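You operate a simulated robot arm through the tools that you are given. There is no shell and no other tool. Be economical: measure what you need, move in short steps, check, and stop when the job is done.

The job below is to be done with a simulated robot arm. You get a single attempt, and the scene is never put back.

TASK
Fill the stand's cup from short glass 2, time it, set the flow slider by the flow card.
Fine: fill it nearly to the brim, put the glass back, press the grey button once before you open the lever, shut it again; leave beaker two under it; spill nothing. Set down upright: what you pick out.
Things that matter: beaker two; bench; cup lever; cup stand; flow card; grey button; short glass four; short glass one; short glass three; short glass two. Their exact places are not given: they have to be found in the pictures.

Only the result counts: the job must be done as asked and must still hold three seconds after the hand-in. Knocking over, shifting, dropping, spilling or breaking anything else fails it.

THE ROBOT
A 7-joint arm with a three-finger gripper on a trunk, on a base that drives. Base frame: it is fixed to the floor where the robot stands at the start and does not move with it; the origin is under the middle of the robot, x ahead of it, y to its left, z up; the surface under the hand at the start is at about z = 860. Lengths are in mm, angles in rad, forces in N, time in s.
With the tool pointing down near the work surface it reaches from about 100 to 880 mm from the robot's upright axis, wherever it stands. Its first joint turns from -2.897 to 2.897 rad. Places, roughly: bench [500, 500, 400]; cup lever [400, 600, 1000]; cup stand [500, 700, 1000]; grey button [300, 600, 900]. Payload 2.94 kg.
Tool frame: the origin (TCP) lies between the finger pads and is the grasp point; the fingertips stand 30 mm ahead of it; z points along the fingers, y is the line along which they close. The gripper opens to 132 mm. The gripper's body begins 107 mm behind the TCP.
Orientation is that of the tool frame in the base frame, as [roll, pitch, yaw] about the fixed x, y, z axes, in that order (R = Rz(yaw) Ry(pitch) Rx(roll)). With the fingers straight down and closing along the base's y, the tool's x points along the base's -x, its y along +y and its z along -z.

THE INTERFACE
- The arm moves only by the tool drive_tool. Its argument "motion" is a list of rows, each a list of 7 numbers: the shift along the tool's x, y, z in units of 20 mm (1.0 is 20 mm), then the turn, a rotation vector about the tool's x, y, z in units of 8 degrees (1.0 is 8 degrees), then the finger opening in mm, from 0 to 132. In form: [[dx, dy, dz, ax, ay, az, claw], ...]. A call has 1 to 10 rows; each row shifts and turns the commanded pose from where the row before left it, along the tool's axes as they then stand. A call with a number of a shift or a turn outside -1 to 1 is refused whole. Each row takes 0.2 s and may step no farther than 50 mm and 0.15 rad from the row before; otherwise, or with a gripper value out of range, the whole call is refused. A pose out of reach is approached as far as the arm can. The call stops where the force on the tool passes 40 N (or 10 N more than at its start, if that is more) or the arm is blocked; 0.2 s more then pass. The fingers move at their own pace and stop on an object; they squeeze with about 27 N. The grip force told is the motor's: it shows also when the fingers shut on nothing. Time passes only in rows, and 0.2 s behind the last, so rows that do not move let the fingers close. It gives the time, the measured TCP pose, the force on the tool (base axes), the opening and the grip force at its end, in the units of the frame above (readings bear some noise), with the torque about the TCP (base axes, N m) and any sound that the robot's microphone picked up, and new pictures: "show" is both (left out), scene, wrist or none.
- Cameras (640 x 400 px; columns grow to the right, rows downward): "scene" is now at [27.9, 158.7, 1849.8]; the picture's right is [-0.33, -0.95, 0.00], its down [-0.77, 0.27, -0.58] and it looks along [0.54, -0.19, -0.82] (base axes); focal length 261 px, centre (320, 200). "wrist" rides on the gripper at [72, 3, -144] in the tool frame; the picture's right is [-0.04, 1.00, 0.00], its down [-0.88, -0.04, -0.48] and it looks along [-0.47, -0.02, 0.88] (tool axes); focal length 256 px, centre (320, 200).
- move_column(by): slides the trunk up (or, below 0, down) by that many mm; the arm and the scene camera ride with it, the base frame stays. It gives what a move gives, with no picture.
- roll_base(legs): drives the robot by 1 to 6 legs, each [ahead, left, turn to the left] in mm, mm and rad, along the robot's own axes; the way and the turn of a leg run together, so that a leg with both is an arc; at most 1500 mm and 3.142 rad a leg. The arm and the cameras ride along, it lands a little off, and it stops where it bumps. It gives what a move gives, and a new picture of the scene camera.
- aim_head(pan, tilt): turns the head with the scene camera to pan (to the left, within 2.496 rad either way) and tilt (down, from -0.506 to 1.204), counted from straight ahead of the robot. It gives what a move gives, and a new picture of the scene camera.
- point_at(camera, pixels): for up to 12 pixels [column, row] of the newest picture of that camera ("zoom" is the newest enlarged one), the place [x, y, z] in the base frame of the surface seen there, good to about 2 mm, but the place of the scene camera against the robot may be out by one fixed shift of up to 25 mm in any direction. No time passes.
- enlarge(camera, box): a new picture of the part [left, top, right, bottom] of that camera's present view, enlarged. No time passes.
- finish_job(): hands the job in; it is judged then, once.

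Go step by step. Measure first, check grasps and placings, and put right what went wrong. The budget is 80 turns and 260 pictures, counting those below and the enlarged ones. Unless the task says otherwise, let go and move clear before handing in.

The tools are called by a JSON object that holds its "method" and its "body". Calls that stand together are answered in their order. drive_tool: Moves the arm, as the interface text tells. Its arguments: {"type":"object","properties":{"motion":{"type":"array"},"show":{"type":"string","enum":["both","scene","wrist","none"]}},"required":["motion"]} The other tools are called the same way: move_column (by) slides the trunk up or down; roll_base (legs) drives the base; aim_head (pan, tilt) turns the head that bears the scene camera; point_at (camera, pixels) gives the place of the surface under pixels of a picture; enlarge (camera, box) takes an enlarged picture of a part of a camera's view; finish_job () hands the job in.

At the start:

```text
t: 0.0
tcp_pos: [563.1, 165.9, 1378.7]
tool_rot: [3.141, 0.0, 3.14]
wrist_force: [-0.5, 0.4, -0.4]
ft_torque: [0.0, 0.01, -0.01]
width: 131.9
grip_force: 0.1
trunk travel left (down, up): [-375.0, 165.0]
robot x, y, heading: [-0.9, -6.3, 0.004]
head pan, tilt: [-0.332, 0.958]
```

scene: 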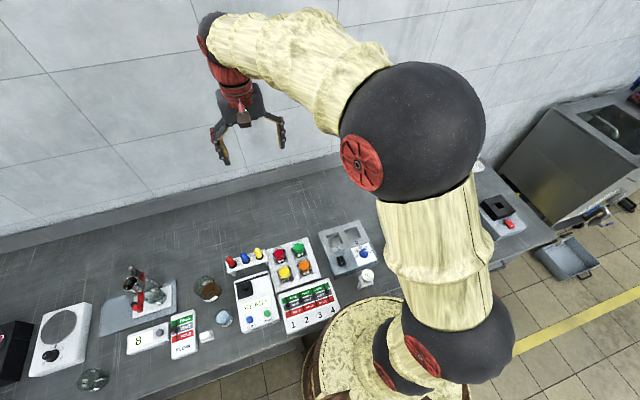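
wrist: 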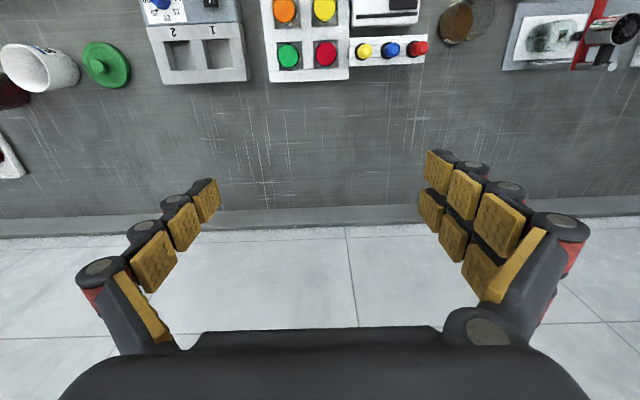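

The stand seems to be around scene pixel (145,290), with a card near (183,335) and glasses around. I'll turn the head left for a better look.

{"method": "aim_head", "body": {"pan": 0.7, "tilt": 0.95}}

```text
t: 1.3
tcp_pos: [563.8, 165.5, 1377.7]
tool_rot: [3.141, -0.001, 3.141]
wrist_force: [0.4, -0.1, 0.0]
ft_torque: [0.0, 0.02, -0.01]
width: 131.7
grip_force: 0.1
trunk travel left (down, up): [-375.0, 165.0]
robot x, y, heading: [0.1, -1.9, 0.005]
head pan, tilt: [0.7, 0.949]
```

scene: 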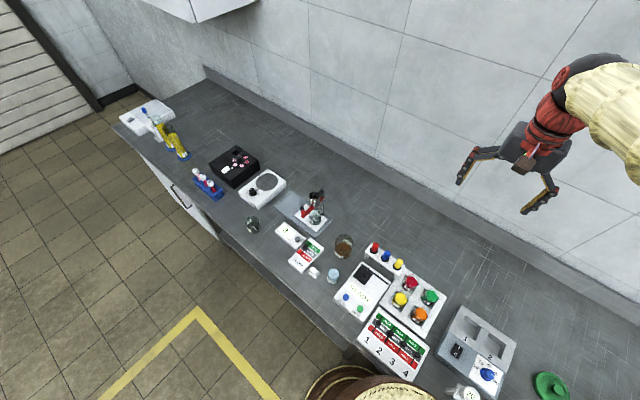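

{"method": "enlarge", "body": {"camera": "scene", "box": [230, 170, 390, 290]}}

{"method": "enlarge", "body": {"camera": "scene", "box": [270, 170, 350, 220]}}

{"method": "enlarge", "body": {"camera": "scene", "box": [270, 210, 350, 290]}}

{"method": "enlarge", "body": {"camera": "scene", "box": [350, 240, 510, 400]}}

```text
3.33 times, centred on (310, 230) of scene
```

zoom: 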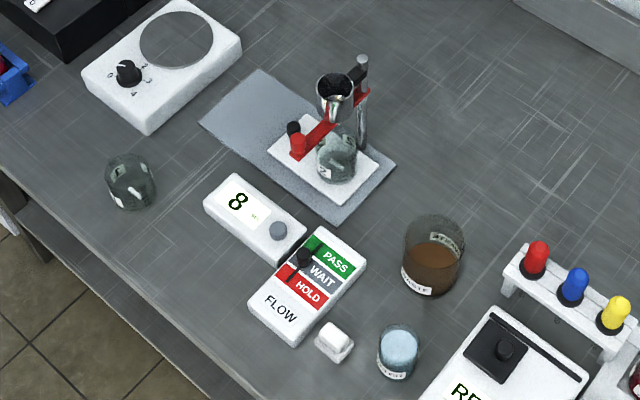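

```text
8.00 times, centred on (310, 195) of scene
```

zoom: 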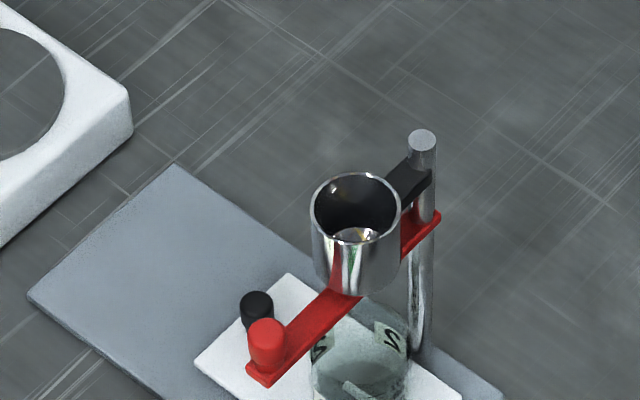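

```text
5.00 times, centred on (310, 250) of scene
```

zoom: 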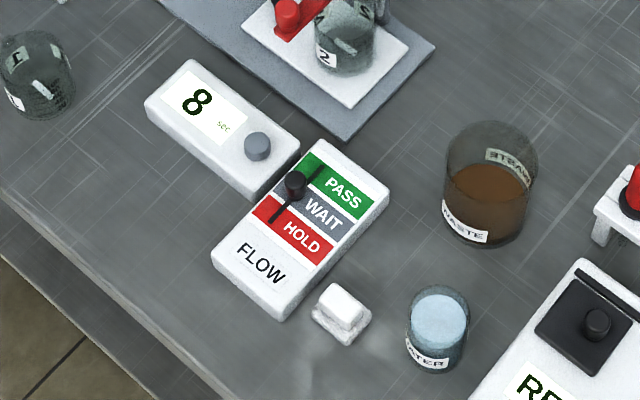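

```text
2.50 times, centred on (430, 320) of scene
```

zoom: 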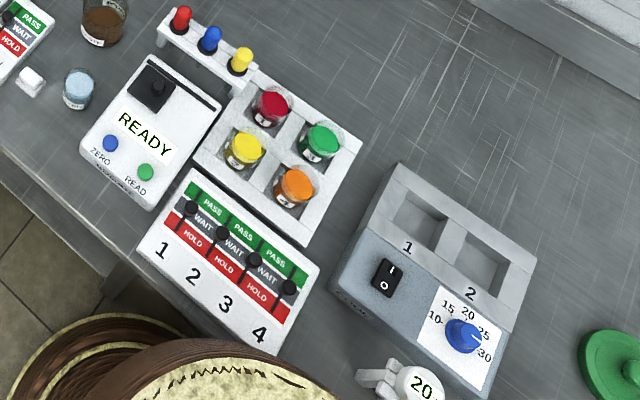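

The stand (beaker 2 under the cup), an "8 sec" box with a grey button, the FLOW slider and the rack of four glasses are visible. I still need the flow card's rule and the glass numbers, so I'll look around.

{"method": "aim_head", "body": {"pan": 0.1, "tilt": 1.15}}

{"method": "aim_head", "body": {"pan": 1.1, "tilt": 0.6}}

{"method": "aim_head", "body": {"pan": -0.6, "tilt": 0.6}}

```text
t: 2.3
tcp_pos: [563.4, 164.9, 1379.4]
tool_rot: [3.14, 0.001, -3.141]
wrist_force: [0.2, -0.1, 0.3]
ft_torque: [0.01, 0.01, 0.01]
width: 131.8
grip_force: 0.2
trunk travel left (down, up): [-375.0, 165.0]
robot x, y, heading: [2.0, -6.9, 0.002]
head pan, tilt: [0.099, 1.15]
```

scene: 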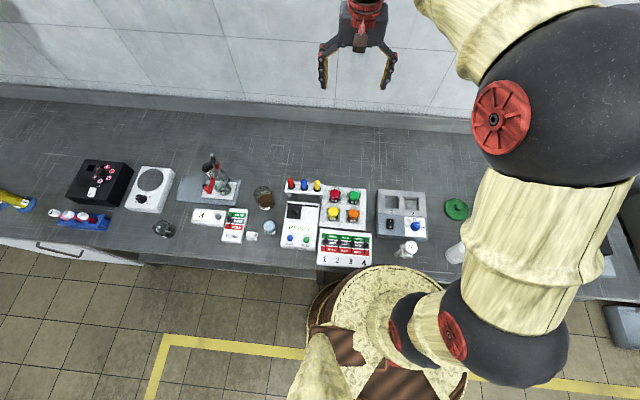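

```text
t: 3.6
tcp_pos: [563.1, 166.4, 1379.2]
tool_rot: [-3.14, 0.0, -3.141]
wrist_force: [-0.1, -0.5, 1.0]
ft_torque: [0.01, 0.0, 0.0]
width: 131.9
grip_force: 0.0
trunk travel left (down, up): [-375.0, 165.0]
robot x, y, heading: [-1.0, -0.4, -0.002]
head pan, tilt: [1.1, 0.6]
```

scene: 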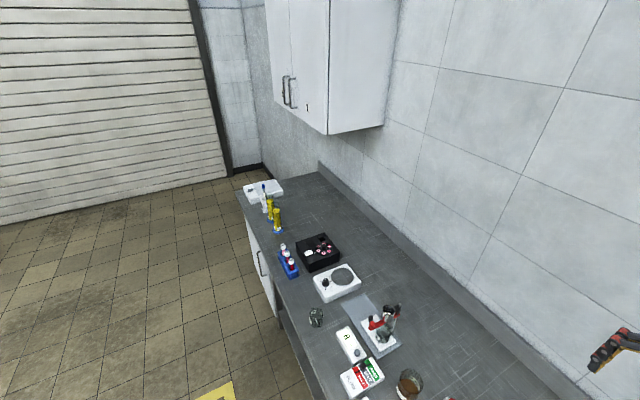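

```text
t: 5.3
tcp_pos: [563.3, 166.2, 1379.2]
tool_rot: [3.142, 0.0, 3.141]
wrist_force: [-0.5, 0.8, 0.1]
ft_torque: [-0.02, -0.01, 0.05]
width: 131.9
grip_force: 0.1
trunk travel left (down, up): [-375.0, 165.0]
robot x, y, heading: [-1.7, -1.9, 0.006]
head pan, tilt: [-0.6, 0.6]
```

scene: 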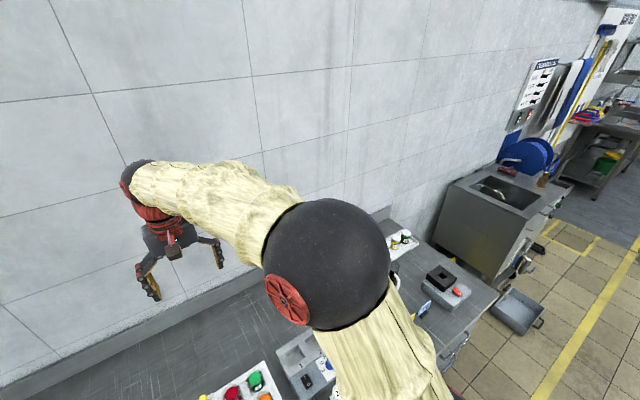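

No other card is seen yet. I'll measure places, then drive left for a closer look.

{"method": "aim_head", "body": {"pan": 0.5, "tilt": 1.1}}

```text
t: 6.6
tcp_pos: [564.5, 165.9, 1379.2]
tool_rot: [3.141, -0.001, -3.142]
wrist_force: [-0.3, 0.5, 0.3]
ft_torque: [-0.02, 0.02, 0.02]
width: 131.9
grip_force: 0.2
trunk travel left (down, up): [-375.0, 165.0]
robot x, y, heading: [-1.9, -0.2, 0.004]
head pan, tilt: [0.499, 1.1]
```

scene: 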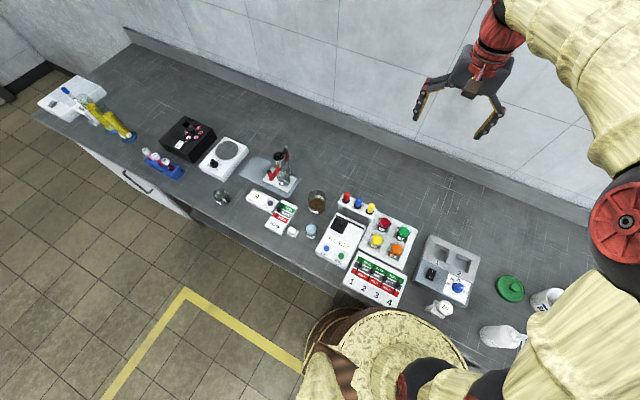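

{"method": "point_at", "body": {"camera": "scene", "pixels": [[270, 182], [283, 177], [272, 228], [317, 208], [376, 239], [396, 249], [403, 230], [384, 224], [220, 200], [312, 233], [345, 283], [190, 200]]}}

{"method": "roll_base", "body": {"legs": [[0, 350, 0]]}}

```text
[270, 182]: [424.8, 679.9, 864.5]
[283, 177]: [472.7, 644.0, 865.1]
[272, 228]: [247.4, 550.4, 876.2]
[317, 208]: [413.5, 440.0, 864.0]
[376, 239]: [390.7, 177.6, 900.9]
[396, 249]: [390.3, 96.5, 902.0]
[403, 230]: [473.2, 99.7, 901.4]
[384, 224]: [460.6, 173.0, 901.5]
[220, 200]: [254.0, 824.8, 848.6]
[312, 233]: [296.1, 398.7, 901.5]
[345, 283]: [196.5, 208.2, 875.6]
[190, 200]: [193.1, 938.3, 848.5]
```

```text
t: 8.9
tcp_pos: [554.9, 511.3, 1378.1]
tool_rot: [-3.14, -0.002, 3.119]
wrist_force: [-0.1, -1.2, 0.4]
ft_torque: [0.03, 0.07, 0.01]
width: 132.0
grip_force: 0.1
trunk travel left (down, up): [-375.0, 165.0]
robot x, y, heading: [-12.3, 354.5, -0.02]
head pan, tilt: [0.499, 1.1]
```

scene: 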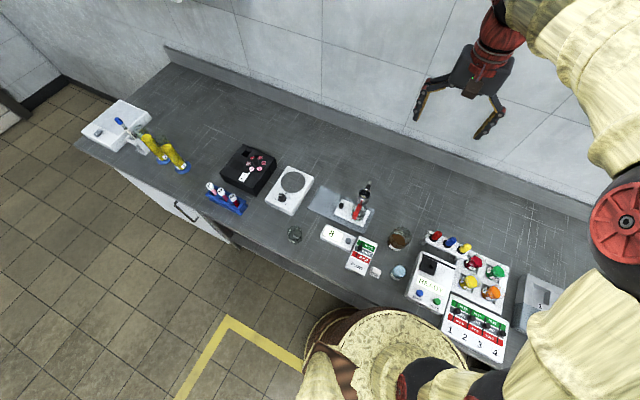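

{"method": "enlarge", "body": {"camera": "scene", "box": [315, 215, 395, 275]}}

{"method": "enlarge", "body": {"camera": "scene", "box": [400, 225, 520, 315]}}

{"method": "aim_head", "body": {"pan": 0.1, "tilt": 0.3}}

{"method": "aim_head", "body": {"pan": -0.4, "tilt": 1.1}}

```text
6.67 times, centred on (355, 245) of scene
```

zoom: 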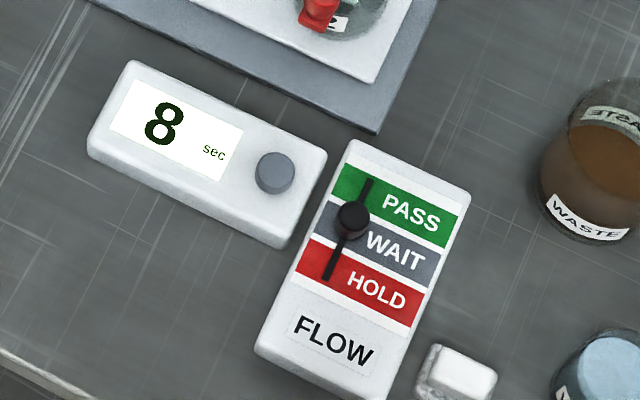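

```text
4.44 times, centred on (460, 270) of scene
```

zoom: 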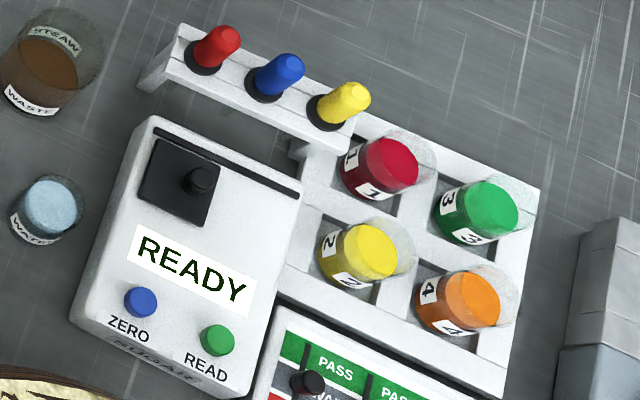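

```text
t: 10.1
tcp_pos: [554.4, 508.5, 1379.0]
tool_rot: [3.141, -0.001, 3.12]
wrist_force: [-0.1, -0.8, -0.2]
ft_torque: [0.02, -0.03, 0.01]
width: 131.9
grip_force: 0.0
trunk travel left (down, up): [-375.0, 165.0]
robot x, y, heading: [-12.2, 355.2, -0.023]
head pan, tilt: [0.099, 0.3]
```

scene: 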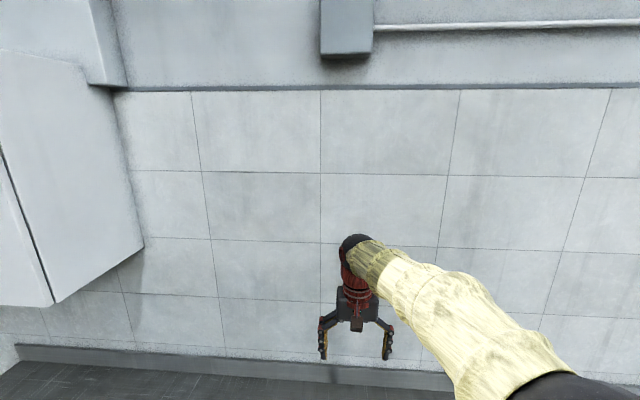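

```text
t: 11.2
tcp_pos: [553.9, 510.0, 1379.8]
tool_rot: [-3.14, 0.0, 3.118]
wrist_force: [1.2, -0.5, 0.0]
ft_torque: [-0.02, 0.01, -0.01]
width: 131.8
grip_force: 0.1
trunk travel left (down, up): [-375.0, 165.0]
robot x, y, heading: [-13.9, 356.3, -0.02]
head pan, tilt: [-0.4, 1.1]
```

scene: 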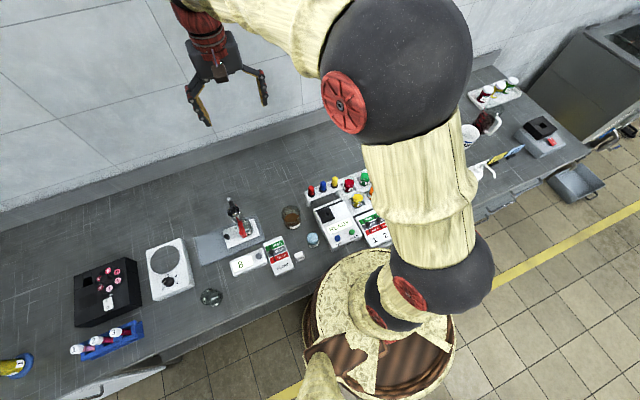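

No other card found anywhere; the only candidates are the "8 sec" box with the grey button and the FLOW card. I'll bring the wrist camera over them for a close, accurate look.

{"method": "drive_tool", "body": {"motion": [[1, 0.5, 1, 0, 0, 0, 60], [1, 0.5, 1, 0, 0, 0, 60], [1, 0.5, 1, 0, 0, 0, 60], [1, 0.5, 1, 0, 0, 0, 60], [1, 0.5, 1, 0, 0, 0, 60], [1, 0.5, 1, 0, 0, 0, 60], [1, 0.5, 1, 0, 0, 0, 60], [1, 0.5, 1, 0, 0, 0, 60], [1, 0, 1, 0, 0, 0, 60], [1, 0, 1, 0, 0, 0, 60]], "show": "wrist"}}

{"method": "drive_tool", "body": {"motion": [[1, 0, 0, 0, 0, 0, 60], [1, 0, 0, 0, 0, 0, 60], [1, 0, 0, 0, 0, 0, 60], [1, 0, 0, 0, 0, 0, 60]], "show": "wrist"}}

```text
t: 13.4
tcp_pos: [355.6, 594.2, 1178.2]
tool_rot: [3.141, -0.001, 3.119]
wrist_force: [-0.4, 0.2, 0.6]
ft_torque: [-0.03, -0.03, 0.0]
width: 60.0
grip_force: 0.1
trunk travel left (down, up): [-375.0, 165.0]
robot x, y, heading: [-14.6, 356.9, -0.019]
head pan, tilt: [-0.4, 1.1]
```

wrist: 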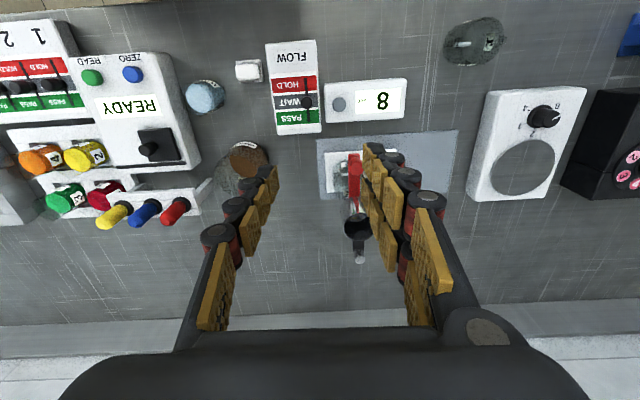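

```text
t: 14.4
tcp_pos: [272.0, 597.0, 1178.9]
tool_rot: [-3.14, -0.001, 3.118]
wrist_force: [0.8, -0.2, -0.4]
ft_torque: [0.01, -0.01, -0.02]
width: 60.3
grip_force: 0.0
trunk travel left (down, up): [-375.0, 165.0]
robot x, y, heading: [-13.9, 355.5, -0.025]
head pan, tilt: [-0.4, 1.1]
```

wrist: 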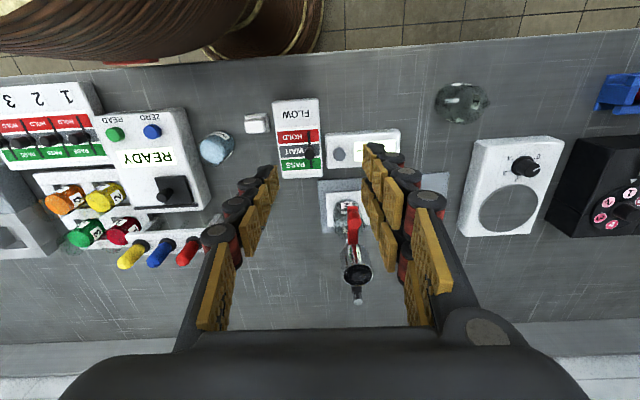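

{"method": "enlarge", "body": {"camera": "wrist", "box": [240, 90, 410, 190]}}

{"method": "enlarge", "body": {"camera": "wrist", "box": [300, 170, 420, 310]}}

{"method": "enlarge", "body": {"camera": "wrist", "box": [30, 130, 240, 280]}}

{"method": "point_at", "body": {"camera": "wrist", "pixels": [[339, 154], [312, 153], [303, 140], [298, 170], [352, 210], [353, 237], [356, 260], [358, 290], [355, 275], [346, 265], [371, 265], [350, 225]]}}

{"method": "point_at", "body": {"camera": "wrist", "pixels": [[69, 200], [105, 195], [88, 232], [123, 229], [216, 148], [463, 103], [340, 210], [365, 205], [85, 244], [37, 180], [140, 215], [60, 262]]}}

```text
3.76 times, centred on (325, 140) of wrist
```

zoom: 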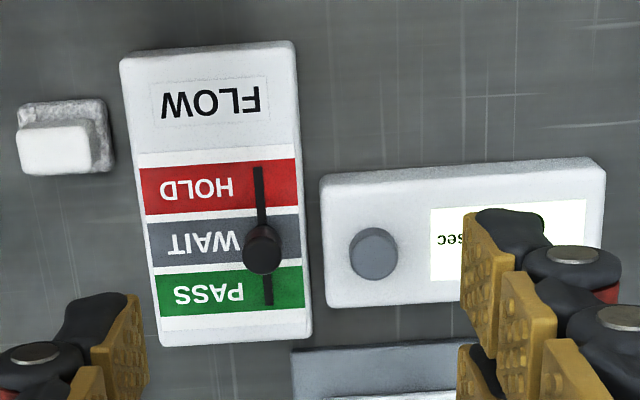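

```text
2.86 times, centred on (360, 240) of wrist
```

zoom: 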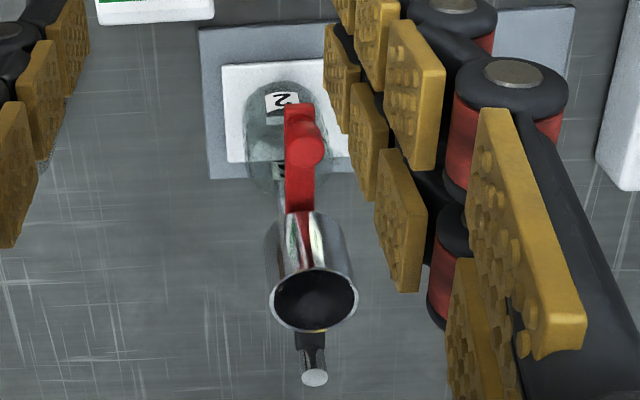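

```text
2.67 times, centred on (135, 205) of wrist
```

zoom: 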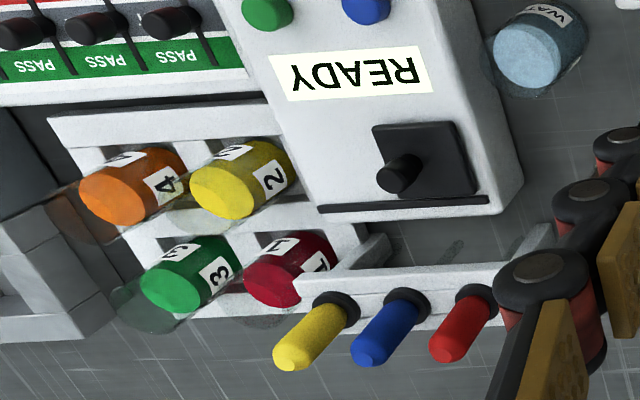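

```text
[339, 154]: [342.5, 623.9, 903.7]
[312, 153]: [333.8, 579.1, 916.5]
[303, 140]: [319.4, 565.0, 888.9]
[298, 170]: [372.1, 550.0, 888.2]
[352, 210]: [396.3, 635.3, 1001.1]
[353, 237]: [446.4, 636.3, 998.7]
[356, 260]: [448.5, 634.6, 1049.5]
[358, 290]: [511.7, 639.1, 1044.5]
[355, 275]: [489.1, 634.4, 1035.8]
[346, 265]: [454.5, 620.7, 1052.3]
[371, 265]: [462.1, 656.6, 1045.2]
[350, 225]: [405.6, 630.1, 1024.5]
```

```text
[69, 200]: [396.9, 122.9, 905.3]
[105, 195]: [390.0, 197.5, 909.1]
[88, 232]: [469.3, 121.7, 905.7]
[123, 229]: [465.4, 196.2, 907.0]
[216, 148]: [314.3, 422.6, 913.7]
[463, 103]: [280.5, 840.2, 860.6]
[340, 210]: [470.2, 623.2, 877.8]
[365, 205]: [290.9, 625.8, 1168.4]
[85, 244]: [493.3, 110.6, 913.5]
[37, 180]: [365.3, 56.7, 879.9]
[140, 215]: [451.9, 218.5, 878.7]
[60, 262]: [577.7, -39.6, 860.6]
```

The grey button is at about (342,624,904), slider knob (334,579,916) on WAIT, cup rim around (465,638,1049); glass 2 (yellow) at about (390,197). I'll move the wrist camera over glass 2 to size it.

{"method": "drive_tool", "body": {"motion": [[0, -1, 0, 0, 0, 0, 120], [0, -1, 0, 0, 0, 0, 120], [0, -1, 0, 0, 0, 0, 120], [0, -1, 0, 0, 0, 0, 120], [0, -1, 0, 0, 0, 0, 120], [0, -1, 0, 0, 0, 0, 120], [0, -1, 0, 0, 0, 0, 120], [0, -1, 0, 0, 0, 0, 120], [0, -1, 0, 0, 0, 0, 120], [0, -1, 0, 0, 0, 0, 120]], "show": "none"}}

{"method": "drive_tool", "body": {"motion": [[0, -1, 0, 0, 0, 0, 120], [0, -1, 0, 0, 0, 0, 120], [0, -1, 0, 0, 0, 0, 120], [0, -1, 0, 0, 0, 0, 120], [0, -1, 0, 0, 0, 0, 120], [0, -1, 0.5, 0, 0, 0, 120], [0, -1, 0.5, 0, 0, 0, 120], [0, -1, 0.5, 0, 0, 0, 120], [0, -1, 0.5, 0, 0, 0, 120], [0, -1, 0.5, 0, 0, 0, 120]], "show": "wrist"}}

```text
t: 16.6
tcp_pos: [270.9, 393.1, 1179.6]
tool_rot: [-3.141, 0.001, 3.12]
wrist_force: [0.7, -0.3, -0.4]
ft_torque: [0.0, 0.0, 0.02]
width: 120.1
grip_force: 0.0
trunk travel left (down, up): [-375.0, 165.0]
robot x, y, heading: [-14.7, 353.8, -0.025]
head pan, tilt: [-0.4, 1.1]
```

```text
t: 18.8
tcp_pos: [266.4, 195.0, 1127.3]
tool_rot: [3.14, 0.001, 3.117]
wrist_force: [0.0, -1.1, 0.0]
ft_torque: [-0.01, 0.01, 0.02]
width: 119.6
grip_force: 0.0
trunk travel left (down, up): [-375.0, 165.0]
robot x, y, heading: [-10.7, 355.7, -0.022]
head pan, tilt: [-0.4, 1.1]
```

wrist: 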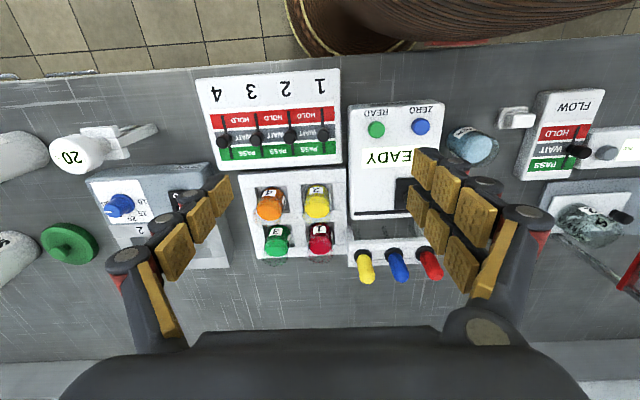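

{"method": "enlarge", "body": {"camera": "wrist", "box": [235, 160, 365, 270]}}

{"method": "enlarge", "body": {"camera": "wrist", "box": [285, 170, 345, 230]}}

```text
3.64 times, centred on (300, 215) of wrist
```

zoom: 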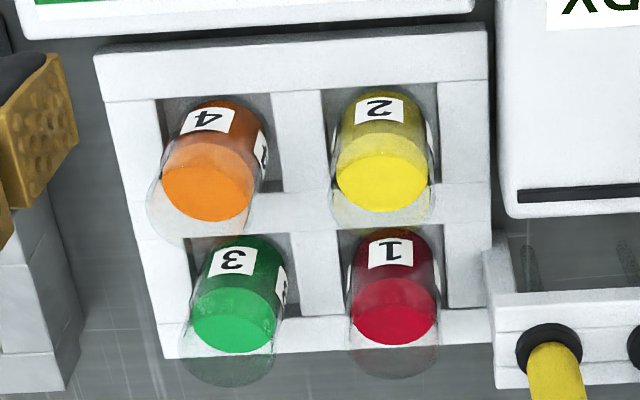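

```text
6.67 times, centred on (315, 200) of wrist
```

zoom: 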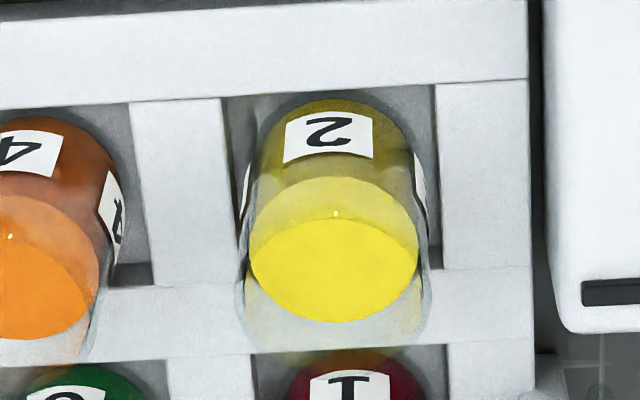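

{"method": "point_at", "body": {"camera": "zoom", "pixels": [[335, 270], [262, 270], [410, 270], [335, 310], [335, 190], [180, 200], [485, 180], [340, 310], [245, 330], [428, 320], [325, 135], [345, 350]]}}

```text
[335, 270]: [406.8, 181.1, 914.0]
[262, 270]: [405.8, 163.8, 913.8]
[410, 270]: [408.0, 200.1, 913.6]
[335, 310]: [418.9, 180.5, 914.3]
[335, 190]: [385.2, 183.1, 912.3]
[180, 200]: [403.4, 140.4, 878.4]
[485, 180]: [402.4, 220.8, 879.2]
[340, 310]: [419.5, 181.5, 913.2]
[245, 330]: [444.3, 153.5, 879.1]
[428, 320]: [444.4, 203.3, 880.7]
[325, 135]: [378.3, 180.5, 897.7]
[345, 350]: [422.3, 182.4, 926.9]
```

Glass 2: centre about (402,182), outer dia ≈46, rim z≈927, rack top z≈879, liquid z≈914. I'll move above it with the fingers at 74 mm.

{"method": "drive_tool", "body": {"motion": [[-0.85, -0.06, 0.79, 0, 0, -0.17, 74], [-0.85, -0.06, 0.79, 0, 0, 0, 74], [-0.85, -0.06, 0.79, 0, 0, 0, 74], [-0.85, -0.06, 0.79, 0, 0, 0, 74], [-0.85, -0.06, 0.79, 0, 0, 0, 74], [-0.85, -0.06, 0.79, 0, 0, 0, 74], [-0.85, -0.06, 0.79, 0, 0, 0, 74], [-0.85, -0.06, 0.79, 0, 0, 0, 74], [0, 0, 0, 0, 0, 0, 74]]}}

{"method": "aim_head", "body": {"pan": -0.15, "tilt": 1.0}}

```text
t: 20.8
tcp_pos: [404.3, 185.7, 1000.8]
tool_rot: [-3.14, 0.0, -3.14]
wrist_force: [0.2, 0.2, -0.5]
ft_torque: [0.0, 0.01, 0.02]
width: 74.2
grip_force: 0.0
trunk travel left (down, up): [-375.0, 165.0]
robot x, y, heading: [-14.6, 356.7, -0.021]
head pan, tilt: [-0.4, 1.1]
```

scene: 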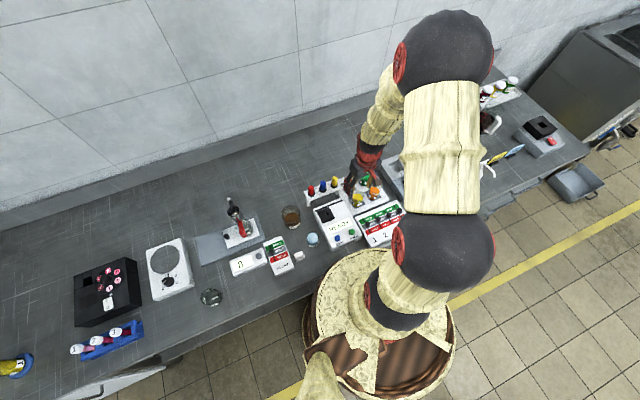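
wrist: 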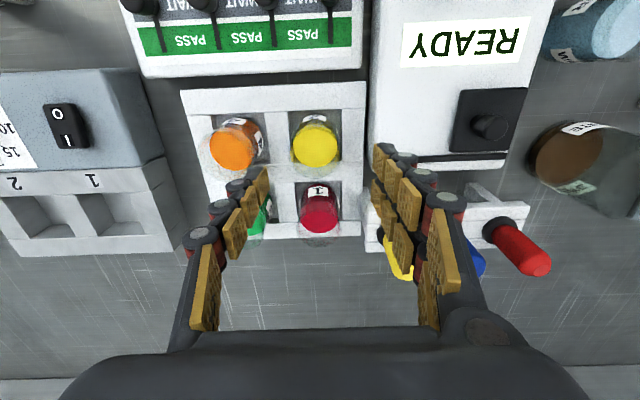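

```text
t: 21.6
tcp_pos: [402.8, 186.4, 1002.1]
tool_rot: [-3.141, -0.001, -3.141]
wrist_force: [0.9, 0.0, -0.6]
ft_torque: [0.02, 0.01, 0.01]
width: 74.4
grip_force: 0.1
trunk travel left (down, up): [-375.0, 165.0]
robot x, y, heading: [-13.0, 358.0, -0.02]
head pan, tilt: [-0.15, 1.0]
```

scene: 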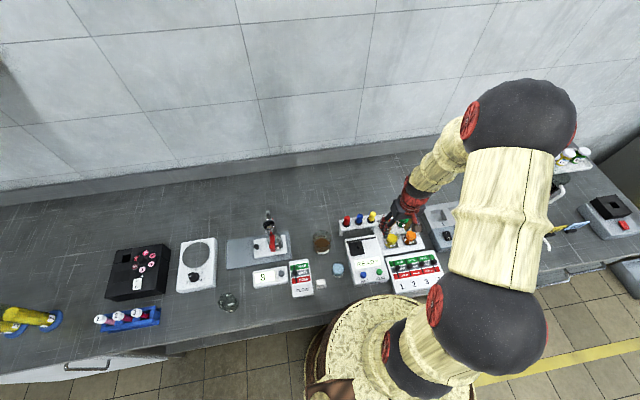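

{"method": "enlarge", "body": {"camera": "wrist", "box": [280, 100, 360, 190]}}

{"method": "point_at", "body": {"camera": "wrist", "pixels": [[315, 145], [296, 147], [335, 147], [315, 126], [315, 163], [319, 215], [315, 168]]}}

```text
4.44 times, centred on (320, 145) of wrist
```

zoom: 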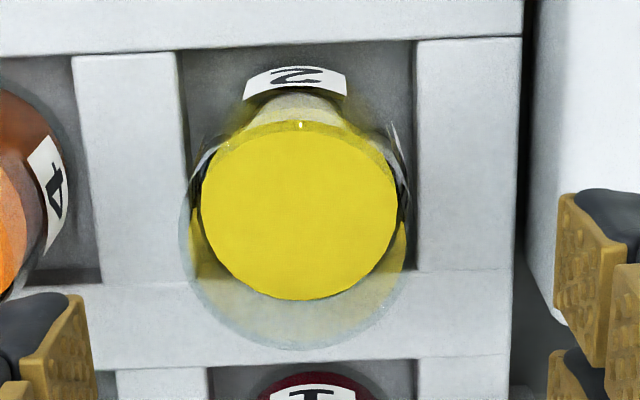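

```text
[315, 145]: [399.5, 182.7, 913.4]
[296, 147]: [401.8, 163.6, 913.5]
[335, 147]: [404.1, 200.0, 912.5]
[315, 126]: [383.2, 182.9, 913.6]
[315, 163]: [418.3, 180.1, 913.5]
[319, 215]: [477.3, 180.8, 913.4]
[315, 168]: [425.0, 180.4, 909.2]
```

Glass centre is about (401,182); TCP is at (403,186). I'll shift, lower to z≈914 and close.

{"method": "drive_tool", "body": {"motion": [[0.1, -0.2, 0.87, 0, 0, 0, 74], [0, 0, 0.87, 0, 0, 0, 74], [0, 0, 0.87, 0, 0, 0, 74], [0, 0, 0.87, 0, 0, 0, 74], [0, 0, 0.87, 0, 0, 0, 74], [0, 0, 0, 0, 0, 0, 74]], "show": "wrist"}}

```text
t: 22.9
tcp_pos: [400.2, 181.2, 915.5]
tool_rot: [-3.141, 0.001, -3.141]
wrist_force: [0.3, 0.0, 0.1]
ft_torque: [0.0, -0.06, 0.02]
width: 73.8
grip_force: 0.0
trunk travel left (down, up): [-375.0, 165.0]
robot x, y, heading: [-14.0, 356.4, -0.025]
head pan, tilt: [-0.15, 1.0]
```

wrist: 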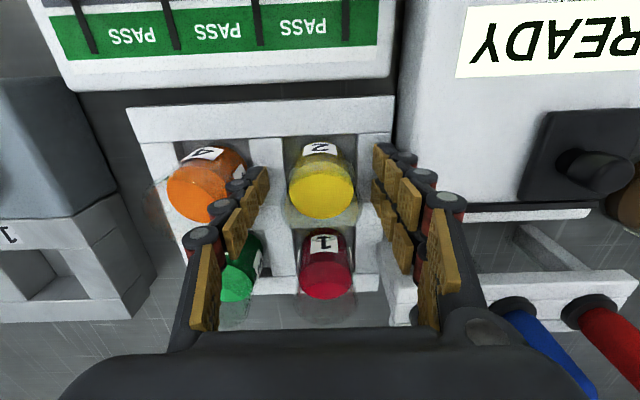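

The yellow liquid is at (322,192), exactly at the TCP's pixel. I'll close.

{"method": "drive_tool", "body": {"motion": [[0, 0, 0, 0, 0, 0, 30], [0, 0, 0, 0, 0, 0, 30], [0, 0, 0, 0, 0, 0, 30], [0, 0, 0, 0, 0, 0, 30]], "show": "wrist"}}

```text
t: 23.9
tcp_pos: [400.4, 180.3, 915.5]
tool_rot: [-3.141, -0.001, -3.14]
wrist_force: [-0.7, 0.4, -0.2]
ft_torque: [0.02, -0.01, -0.03]
width: 43.3
grip_force: 27.0
trunk travel left (down, up): [-375.0, 165.0]
robot x, y, heading: [-13.4, 356.3, -0.022]
head pan, tilt: [-0.15, 1.0]
```

wrist: 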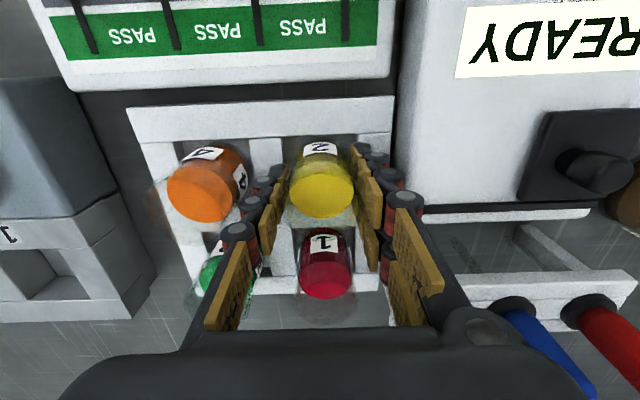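

Gripped at 43 mm (z 915.5). I'll lift straight up gently.

{"method": "drive_tool", "body": {"motion": [[0, 0, -0.3, 0, 0, 0, 30], [0, 0, -0.6, 0, 0, 0, 30], [0, 0, -0.9, 0, 0, 0, 30], [0, 0, -1, 0, 0, 0, 30], [0, 0, -1, 0, 0, 0, 30], [0, 0, -1, 0, 0, 0, 30], [0, 0, -1, 0, 0, 0, 30], [0, 0, -1, 0, 0, 0, 30], [0, 0, -0.7, 0, 0, 0, 30], [0, 0, -0.3, 0, 0, 0, 30]]}}

```text
t: 26.1
tcp_pos: [399.0, 181.3, 1071.8]
tool_rot: [3.14, 0.001, -3.14]
wrist_force: [0.0, 0.4, -1.7]
ft_torque: [-0.03, -0.02, -0.02]
width: 43.1
grip_force: 27.2
trunk travel left (down, up): [-375.0, 165.0]
robot x, y, heading: [-18.1, 355.6, -0.024]
head pan, tilt: [-0.15, 1.0]
```

scene: 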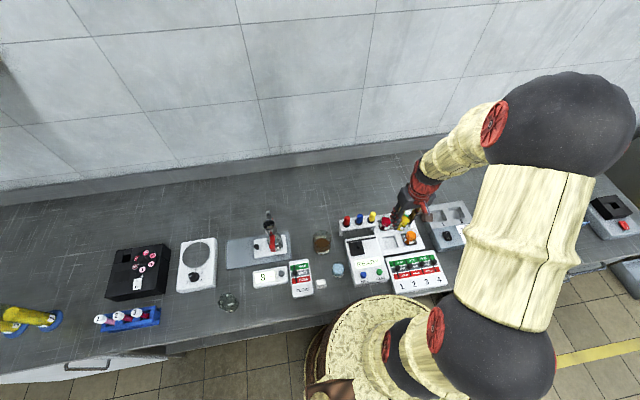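
wrist: 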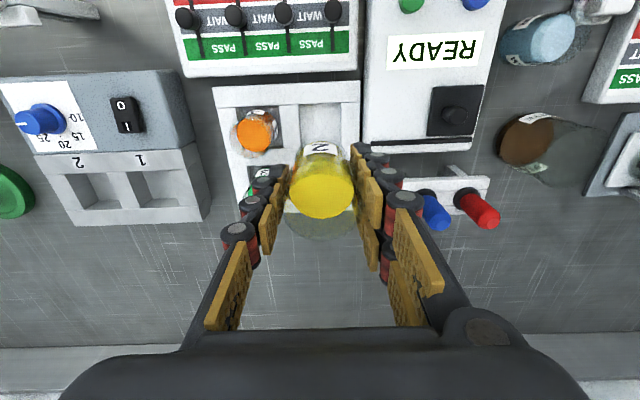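

Held and upright. I'll carry it high toward the cup stand, staying in front for a view.

{"method": "drive_tool", "body": {"motion": [[0.2, 0.3, -0.3, 0, 0, 0, 30], [0.4, 0.6, -0.6, 0, 0, 0, 30], [0.6, 0.9, -0.6, 0, 0, 0, 30], [0.6, 1, -0.6, 0, 0, 0, 30], [0.6, 1, -0.6, 0, 0, 0, 30], [0.6, 1, -0.6, 0, 0, 0, 30], [0.6, 1, -0.6, 0, 0, 0, 30], [0.6, 1, -0.6, 0, 0, 0, 30], [0.6, 1, 0, 0, 0, 0, 30], [0.2, 1, 0, 0, 0, 0, 30]], "show": "none"}}

{"method": "drive_tool", "body": {"motion": [[0, 1, 0, 0, 0, 0, 30], [0, 1, 0, 0, 0, 0, 30], [0, 1, 0, 0, 0, 0, 30], [0, 1, 0, 0, 0, 0, 30], [0, 1, 0, 0, 0, 0, 30], [0, 1, 0, 0, 0, 0, 30], [0, 1, 0, 0, 0, 0, 30], [0, 1, 0, 0, 0, 0, 30], [0, 1, 0, 0, 0, 0, 30], [0, 1, 0, 0, 0, 0, 30]], "show": "wrist"}}

{"method": "aim_head", "body": {"pan": 0.45, "tilt": 0.95}}

```text
t: 28.4
tcp_pos: [301.3, 358.1, 1161.6]
tool_rot: [3.141, -0.001, -3.141]
wrist_force: [0.5, -0.2, -0.6]
ft_torque: [-0.03, -0.04, 0.02]
width: 43.0
grip_force: 26.8
trunk travel left (down, up): [-375.0, 165.0]
robot x, y, heading: [-9.6, 356.5, -0.023]
head pan, tilt: [-0.15, 1.0]
```

```text
t: 30.6
tcp_pos: [301.3, 559.3, 1161.4]
tool_rot: [-3.141, 0.0, -3.139]
wrist_force: [-0.5, 0.1, -1.9]
ft_torque: [0.0, -0.02, -0.01]
width: 43.3
grip_force: 26.9
trunk travel left (down, up): [-375.0, 165.0]
robot x, y, heading: [-14.0, 356.2, -0.023]
head pan, tilt: [-0.15, 1.0]
```

wrist: 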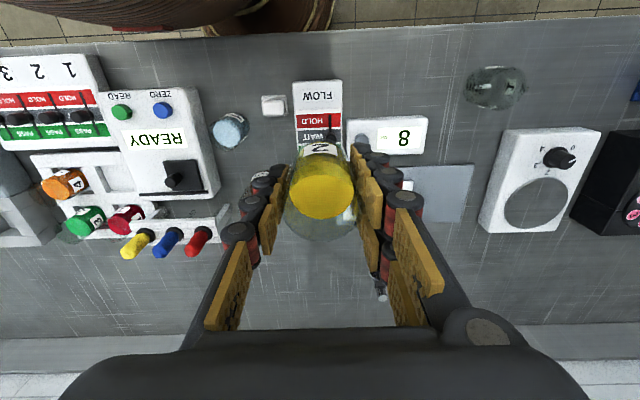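

```text
t: 31.6
tcp_pos: [298.8, 559.0, 1162.3]
tool_rot: [3.141, 0.0, -3.137]
wrist_force: [0.3, -0.4, -1.3]
ft_torque: [-0.01, 0.02, 0.01]
width: 43.0
grip_force: 27.1
trunk travel left (down, up): [-375.0, 165.0]
robot x, y, heading: [-15.2, 355.9, -0.02]
head pan, tilt: [0.45, 0.949]
```

scene: 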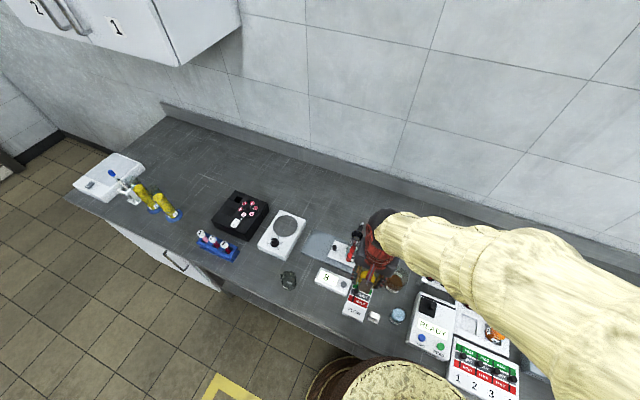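

Tilting with the present yaw would put the wrist camera underneath, near the lever; so I'll turn the yaw by −90° first and pour from the right side (−y).

{"method": "drive_tool", "body": {"motion": [[0, 0, 0, 0, 0, 0.5, 30], [0, 0, 0, 0, 0, 0.75, 30], [0, 0, 0, 0, 0, 1, 30], [0, 0, 0, 0, 0, 1, 30], [0, 0, 0, 0, 0, 1, 30], [0, 0, 0, 0, 0, 1, 30], [0, 0, 0, 0, 0, 1, 30], [0, 0, 0, 0, 0, 1, 30], [0, 0, 0, 0, 0, 1, 30], [0, 0, 0, 0, 0, 1, 30]], "show": "none"}}

{"method": "drive_tool", "body": {"motion": [[0, 0, 0, 0, 0, 1, 30], [0, 0, 0, 0, 0, 0.75, 30], [0, 0, 0, 0, 0, 0.25, 30], [0, 0, 0, 0, 0, 0, 30]]}}

```text
t: 33.8
tcp_pos: [300.7, 557.8, 1162.3]
tool_rot: [3.142, -0.001, 1.848]
wrist_force: [0.8, -0.3, -0.7]
ft_torque: [-0.03, 0.0, 0.0]
width: 43.1
grip_force: 27.0
trunk travel left (down, up): [-375.0, 165.0]
robot x, y, heading: [-11.0, 356.4, -0.022]
head pan, tilt: [0.45, 0.949]
```

```text
t: 34.8
tcp_pos: [299.8, 557.1, 1161.5]
tool_rot: [-3.141, -0.001, 1.569]
wrist_force: [0.2, -0.5, -0.7]
ft_torque: [0.0, -0.03, 0.04]
width: 42.9
grip_force: 27.3
trunk travel left (down, up): [-375.0, 165.0]
robot x, y, heading: [-11.4, 353.3, -0.027]
head pan, tilt: [0.45, 0.949]
```

scene: 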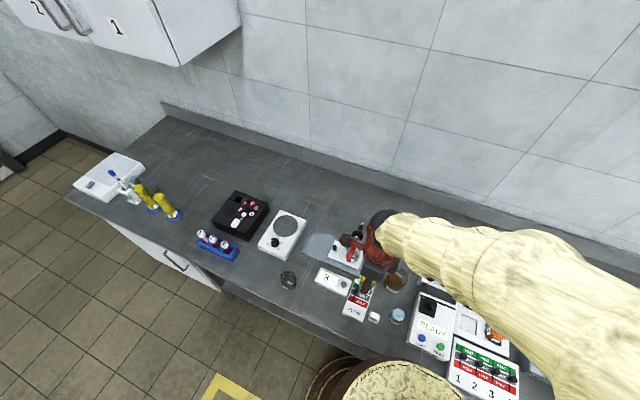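
wrist: 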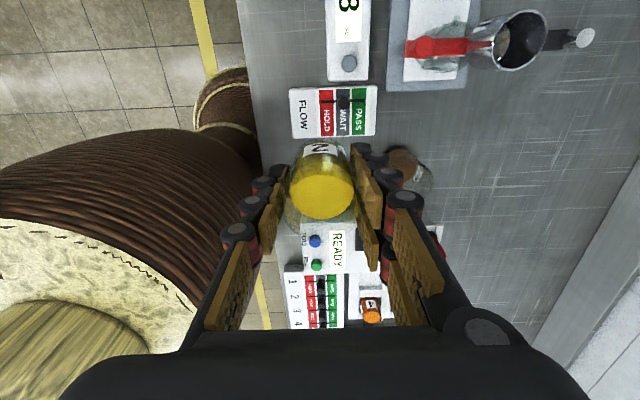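

Now the wrist camera sees the cup, lever and post clearly. I'll measure them.

{"method": "enlarge", "body": {"camera": "wrist", "box": [390, 0, 610, 100]}}

{"method": "point_at", "body": {"camera": "wrist", "pixels": [[497, 35], [542, 25], [525, 12], [512, 70], [584, 38], [554, 40], [424, 45], [411, 47], [480, 45], [500, 47], [445, 47], [515, 40]]}}

```text
2.91 times, centred on (500, 50) of wrist
```

zoom: 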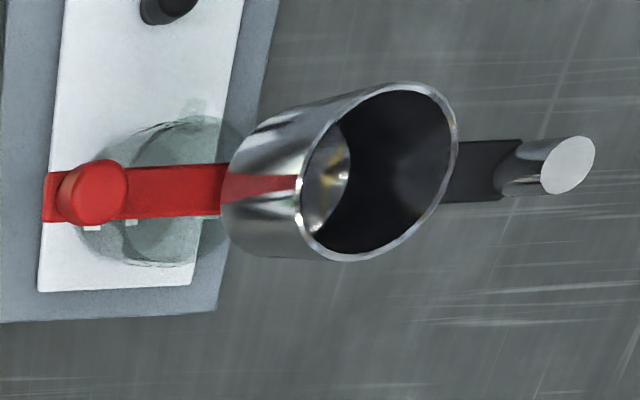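

```text
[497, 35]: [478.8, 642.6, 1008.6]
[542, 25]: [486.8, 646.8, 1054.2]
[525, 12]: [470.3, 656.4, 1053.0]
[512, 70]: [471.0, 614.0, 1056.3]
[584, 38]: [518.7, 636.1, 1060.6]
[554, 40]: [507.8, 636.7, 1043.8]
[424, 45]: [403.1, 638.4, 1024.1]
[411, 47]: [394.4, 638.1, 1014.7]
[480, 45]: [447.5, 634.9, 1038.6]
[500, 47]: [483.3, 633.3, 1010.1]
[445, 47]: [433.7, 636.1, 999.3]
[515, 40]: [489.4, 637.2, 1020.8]
```

Cup centre ≈(470.5,638.5), rim z≈1054, R≈22; post (519,636) top 1061. I'll carry the glass upright to (470.5,700,1162), beyond the cup on the left.

{"method": "drive_tool", "body": {"motion": [[0.3, 0.35, 0, 0, 0, 0, 30], [0.6, 0.7, 0, 0, 0, 0, 30], [0.85, 1, 0, 0, 0, 0, 30], [0.85, 1, 0, 0, 0, 0, 30], [0.85, 1, 0, 0, 0, 0, 30], [0.85, 1, 0, 0, 0, 0, 30], [0.85, 1, 0, 0, 0, 0, 30], [0.85, 1, 0, 0, 0, 0, 30], [0.75, 0.95, 0, 0, 0, 0, 30], [0.4, 0.5, 0, 0, 0, 0, 30]], "show": "none"}}

{"method": "drive_tool", "body": {"motion": [[0, 0, 0, 0, -0.5, 0, 30], [0, 0, 0, 0, -0.7, 0, 30], [0, 0, 0, 0, -0.7, 0, 30], [0, 0, 0, 0, -0.6, 0, 30], [0, 0, 0, 0, -0.3, 0, 30], [0, 0, 0, 0, 0, 0, 30]]}}

```text
t: 37.0
tcp_pos: [470.1, 702.1, 1160.4]
tool_rot: [3.141, 0.0, 1.573]
wrist_force: [-0.2, -0.4, -1.9]
ft_torque: [-0.02, 0.01, 0.02]
width: 43.0
grip_force: 26.8
trunk travel left (down, up): [-375.0, 165.0]
robot x, y, heading: [-14.5, 360.1, -0.02]
head pan, tilt: [0.45, 0.949]
```

```text
t: 38.4
tcp_pos: [471.0, 701.7, 1161.4]
tool_rot: [-3.141, 0.392, 1.571]
wrist_force: [-0.7, 0.3, -1.2]
ft_torque: [0.03, 0.0, 0.01]
width: 43.0
grip_force: 26.4
trunk travel left (down, up): [-375.0, 165.0]
robot x, y, heading: [-14.4, 358.6, -0.024]
head pan, tilt: [0.45, 0.949]
```

scene: 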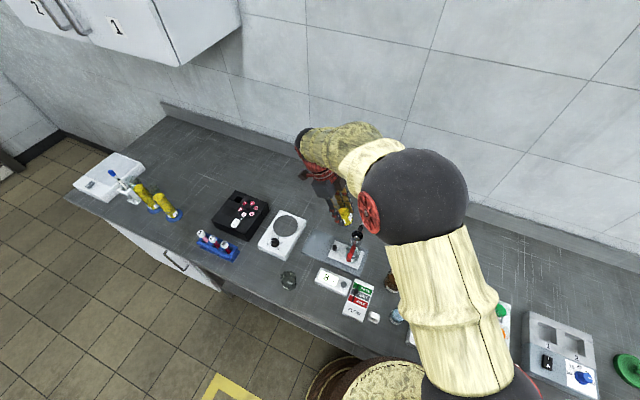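
wrist: 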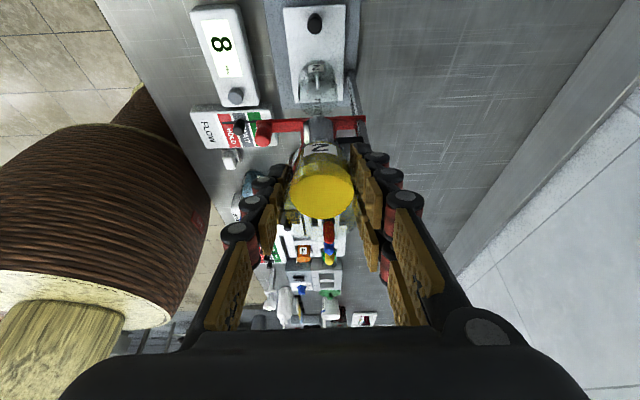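

I tilted the wrong way (tool now leans toward −y); nothing spilled. I'll reverse it and tilt the other way to about 24°.

{"method": "drive_tool", "body": {"motion": [[0, 0, 0, 0, 0.3, 0, 30], [0, 0, 0, 0, 0.6, 0, 30], [0, 0, 0, 0, 0.7, 0, 30], [0, 0, 0, 0, 0.7, 0, 30], [0, 0, 0, 0, 0.7, 0, 30], [0, 0, 0, 0, 0.7, 0, 30], [0, 0, 0, 0, 0.7, 0, 30], [0, 0, 0, 0, 0.7, 0, 30], [0, 0, 0, 0, 0.5, 0, 30], [0, 0, 0, 0, 0.2, 0, 30]]}}

```text
t: 40.5
tcp_pos: [469.5, 701.0, 1161.2]
tool_rot: [3.14, -0.417, 1.571]
wrist_force: [0.3, 0.3, -0.7]
ft_torque: [0.0, 0.01, -0.02]
width: 43.0
grip_force: 26.5
trunk travel left (down, up): [-375.0, 165.0]
robot x, y, heading: [-14.1, 356.1, -0.019]
head pan, tilt: [0.45, 0.949]
```

scene: 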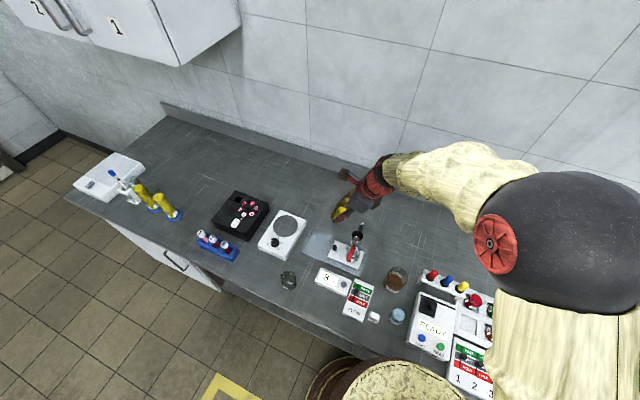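
wrist: 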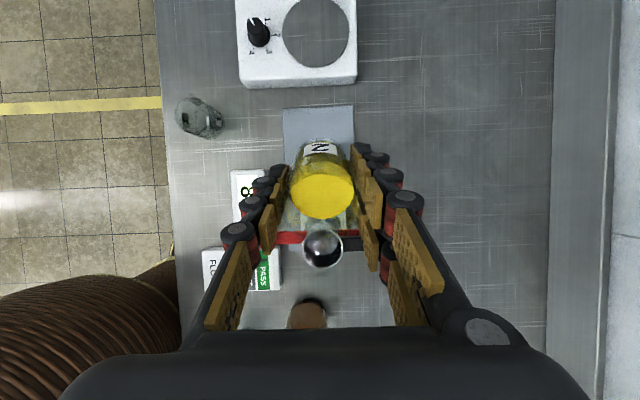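

Now it leans right (θ≈24°, camera on top), cup at wrist pixel (322,250). I'll descend so the lip is over the cup's left half.

{"method": "drive_tool", "body": {"motion": [[-0.4, 0, 0.4, 0, 0, 0, 30], [-0.7, 0, 0.7, 0, 0, 0, 30], [-0.7, 0, 0.7, 0, 0, 0, 30], [-0.6, 0, 0.6, 0, 0, 0, 30], [-0.35, 0, 0.35, 0, 0, 0, 30], [0, 0, 0, 0, 0, 0, 30]]}}

{"method": "enlarge", "body": {"camera": "scene", "box": [300, 170, 420, 270]}}

{"method": "enlarge", "body": {"camera": "wrist", "box": [260, 130, 400, 290]}}

```text
t: 42.0
tcp_pos: [470.8, 672.4, 1089.0]
tool_rot: [3.141, -0.418, 1.57]
wrist_force: [0.2, 0.3, -1.3]
ft_torque: [-0.03, -0.01, -0.03]
width: 43.4
grip_force: 26.5
trunk travel left (down, up): [-375.0, 165.0]
robot x, y, heading: [-13.0, 356.2, -0.023]
head pan, tilt: [0.45, 0.949]
```

scene: 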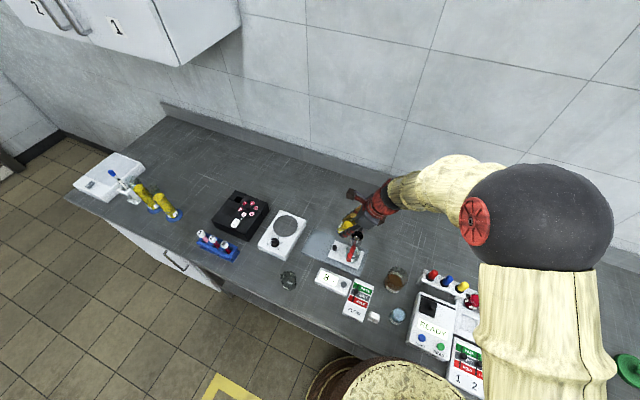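
wrist: 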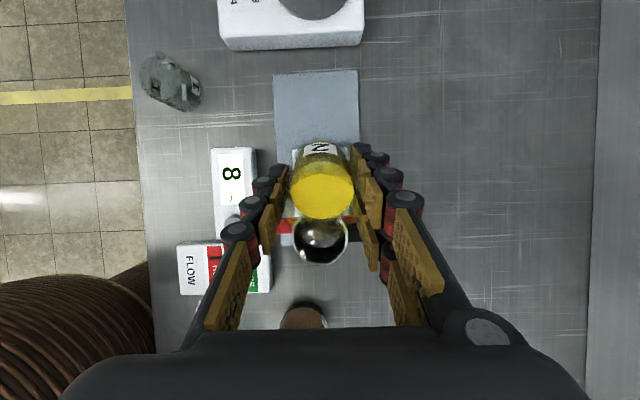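

```text
4.00 times, centred on (360, 220) of scene
```

zoom: 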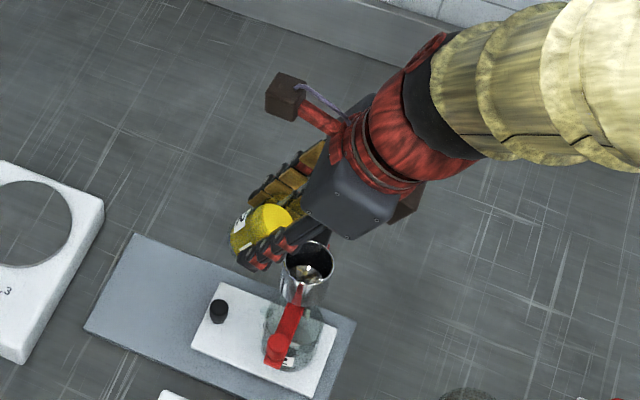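

```text
2.50 times, centred on (330, 210) of wrist
```

zoom: 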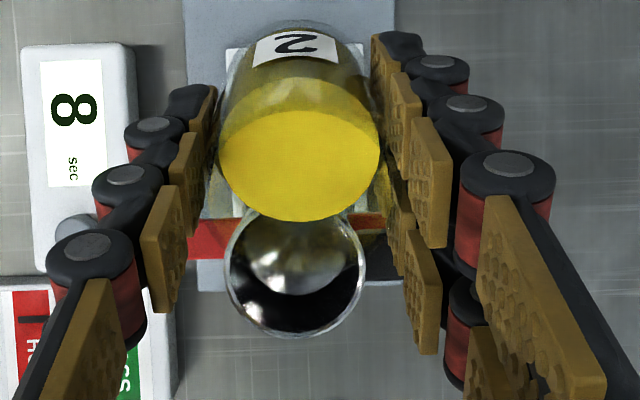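

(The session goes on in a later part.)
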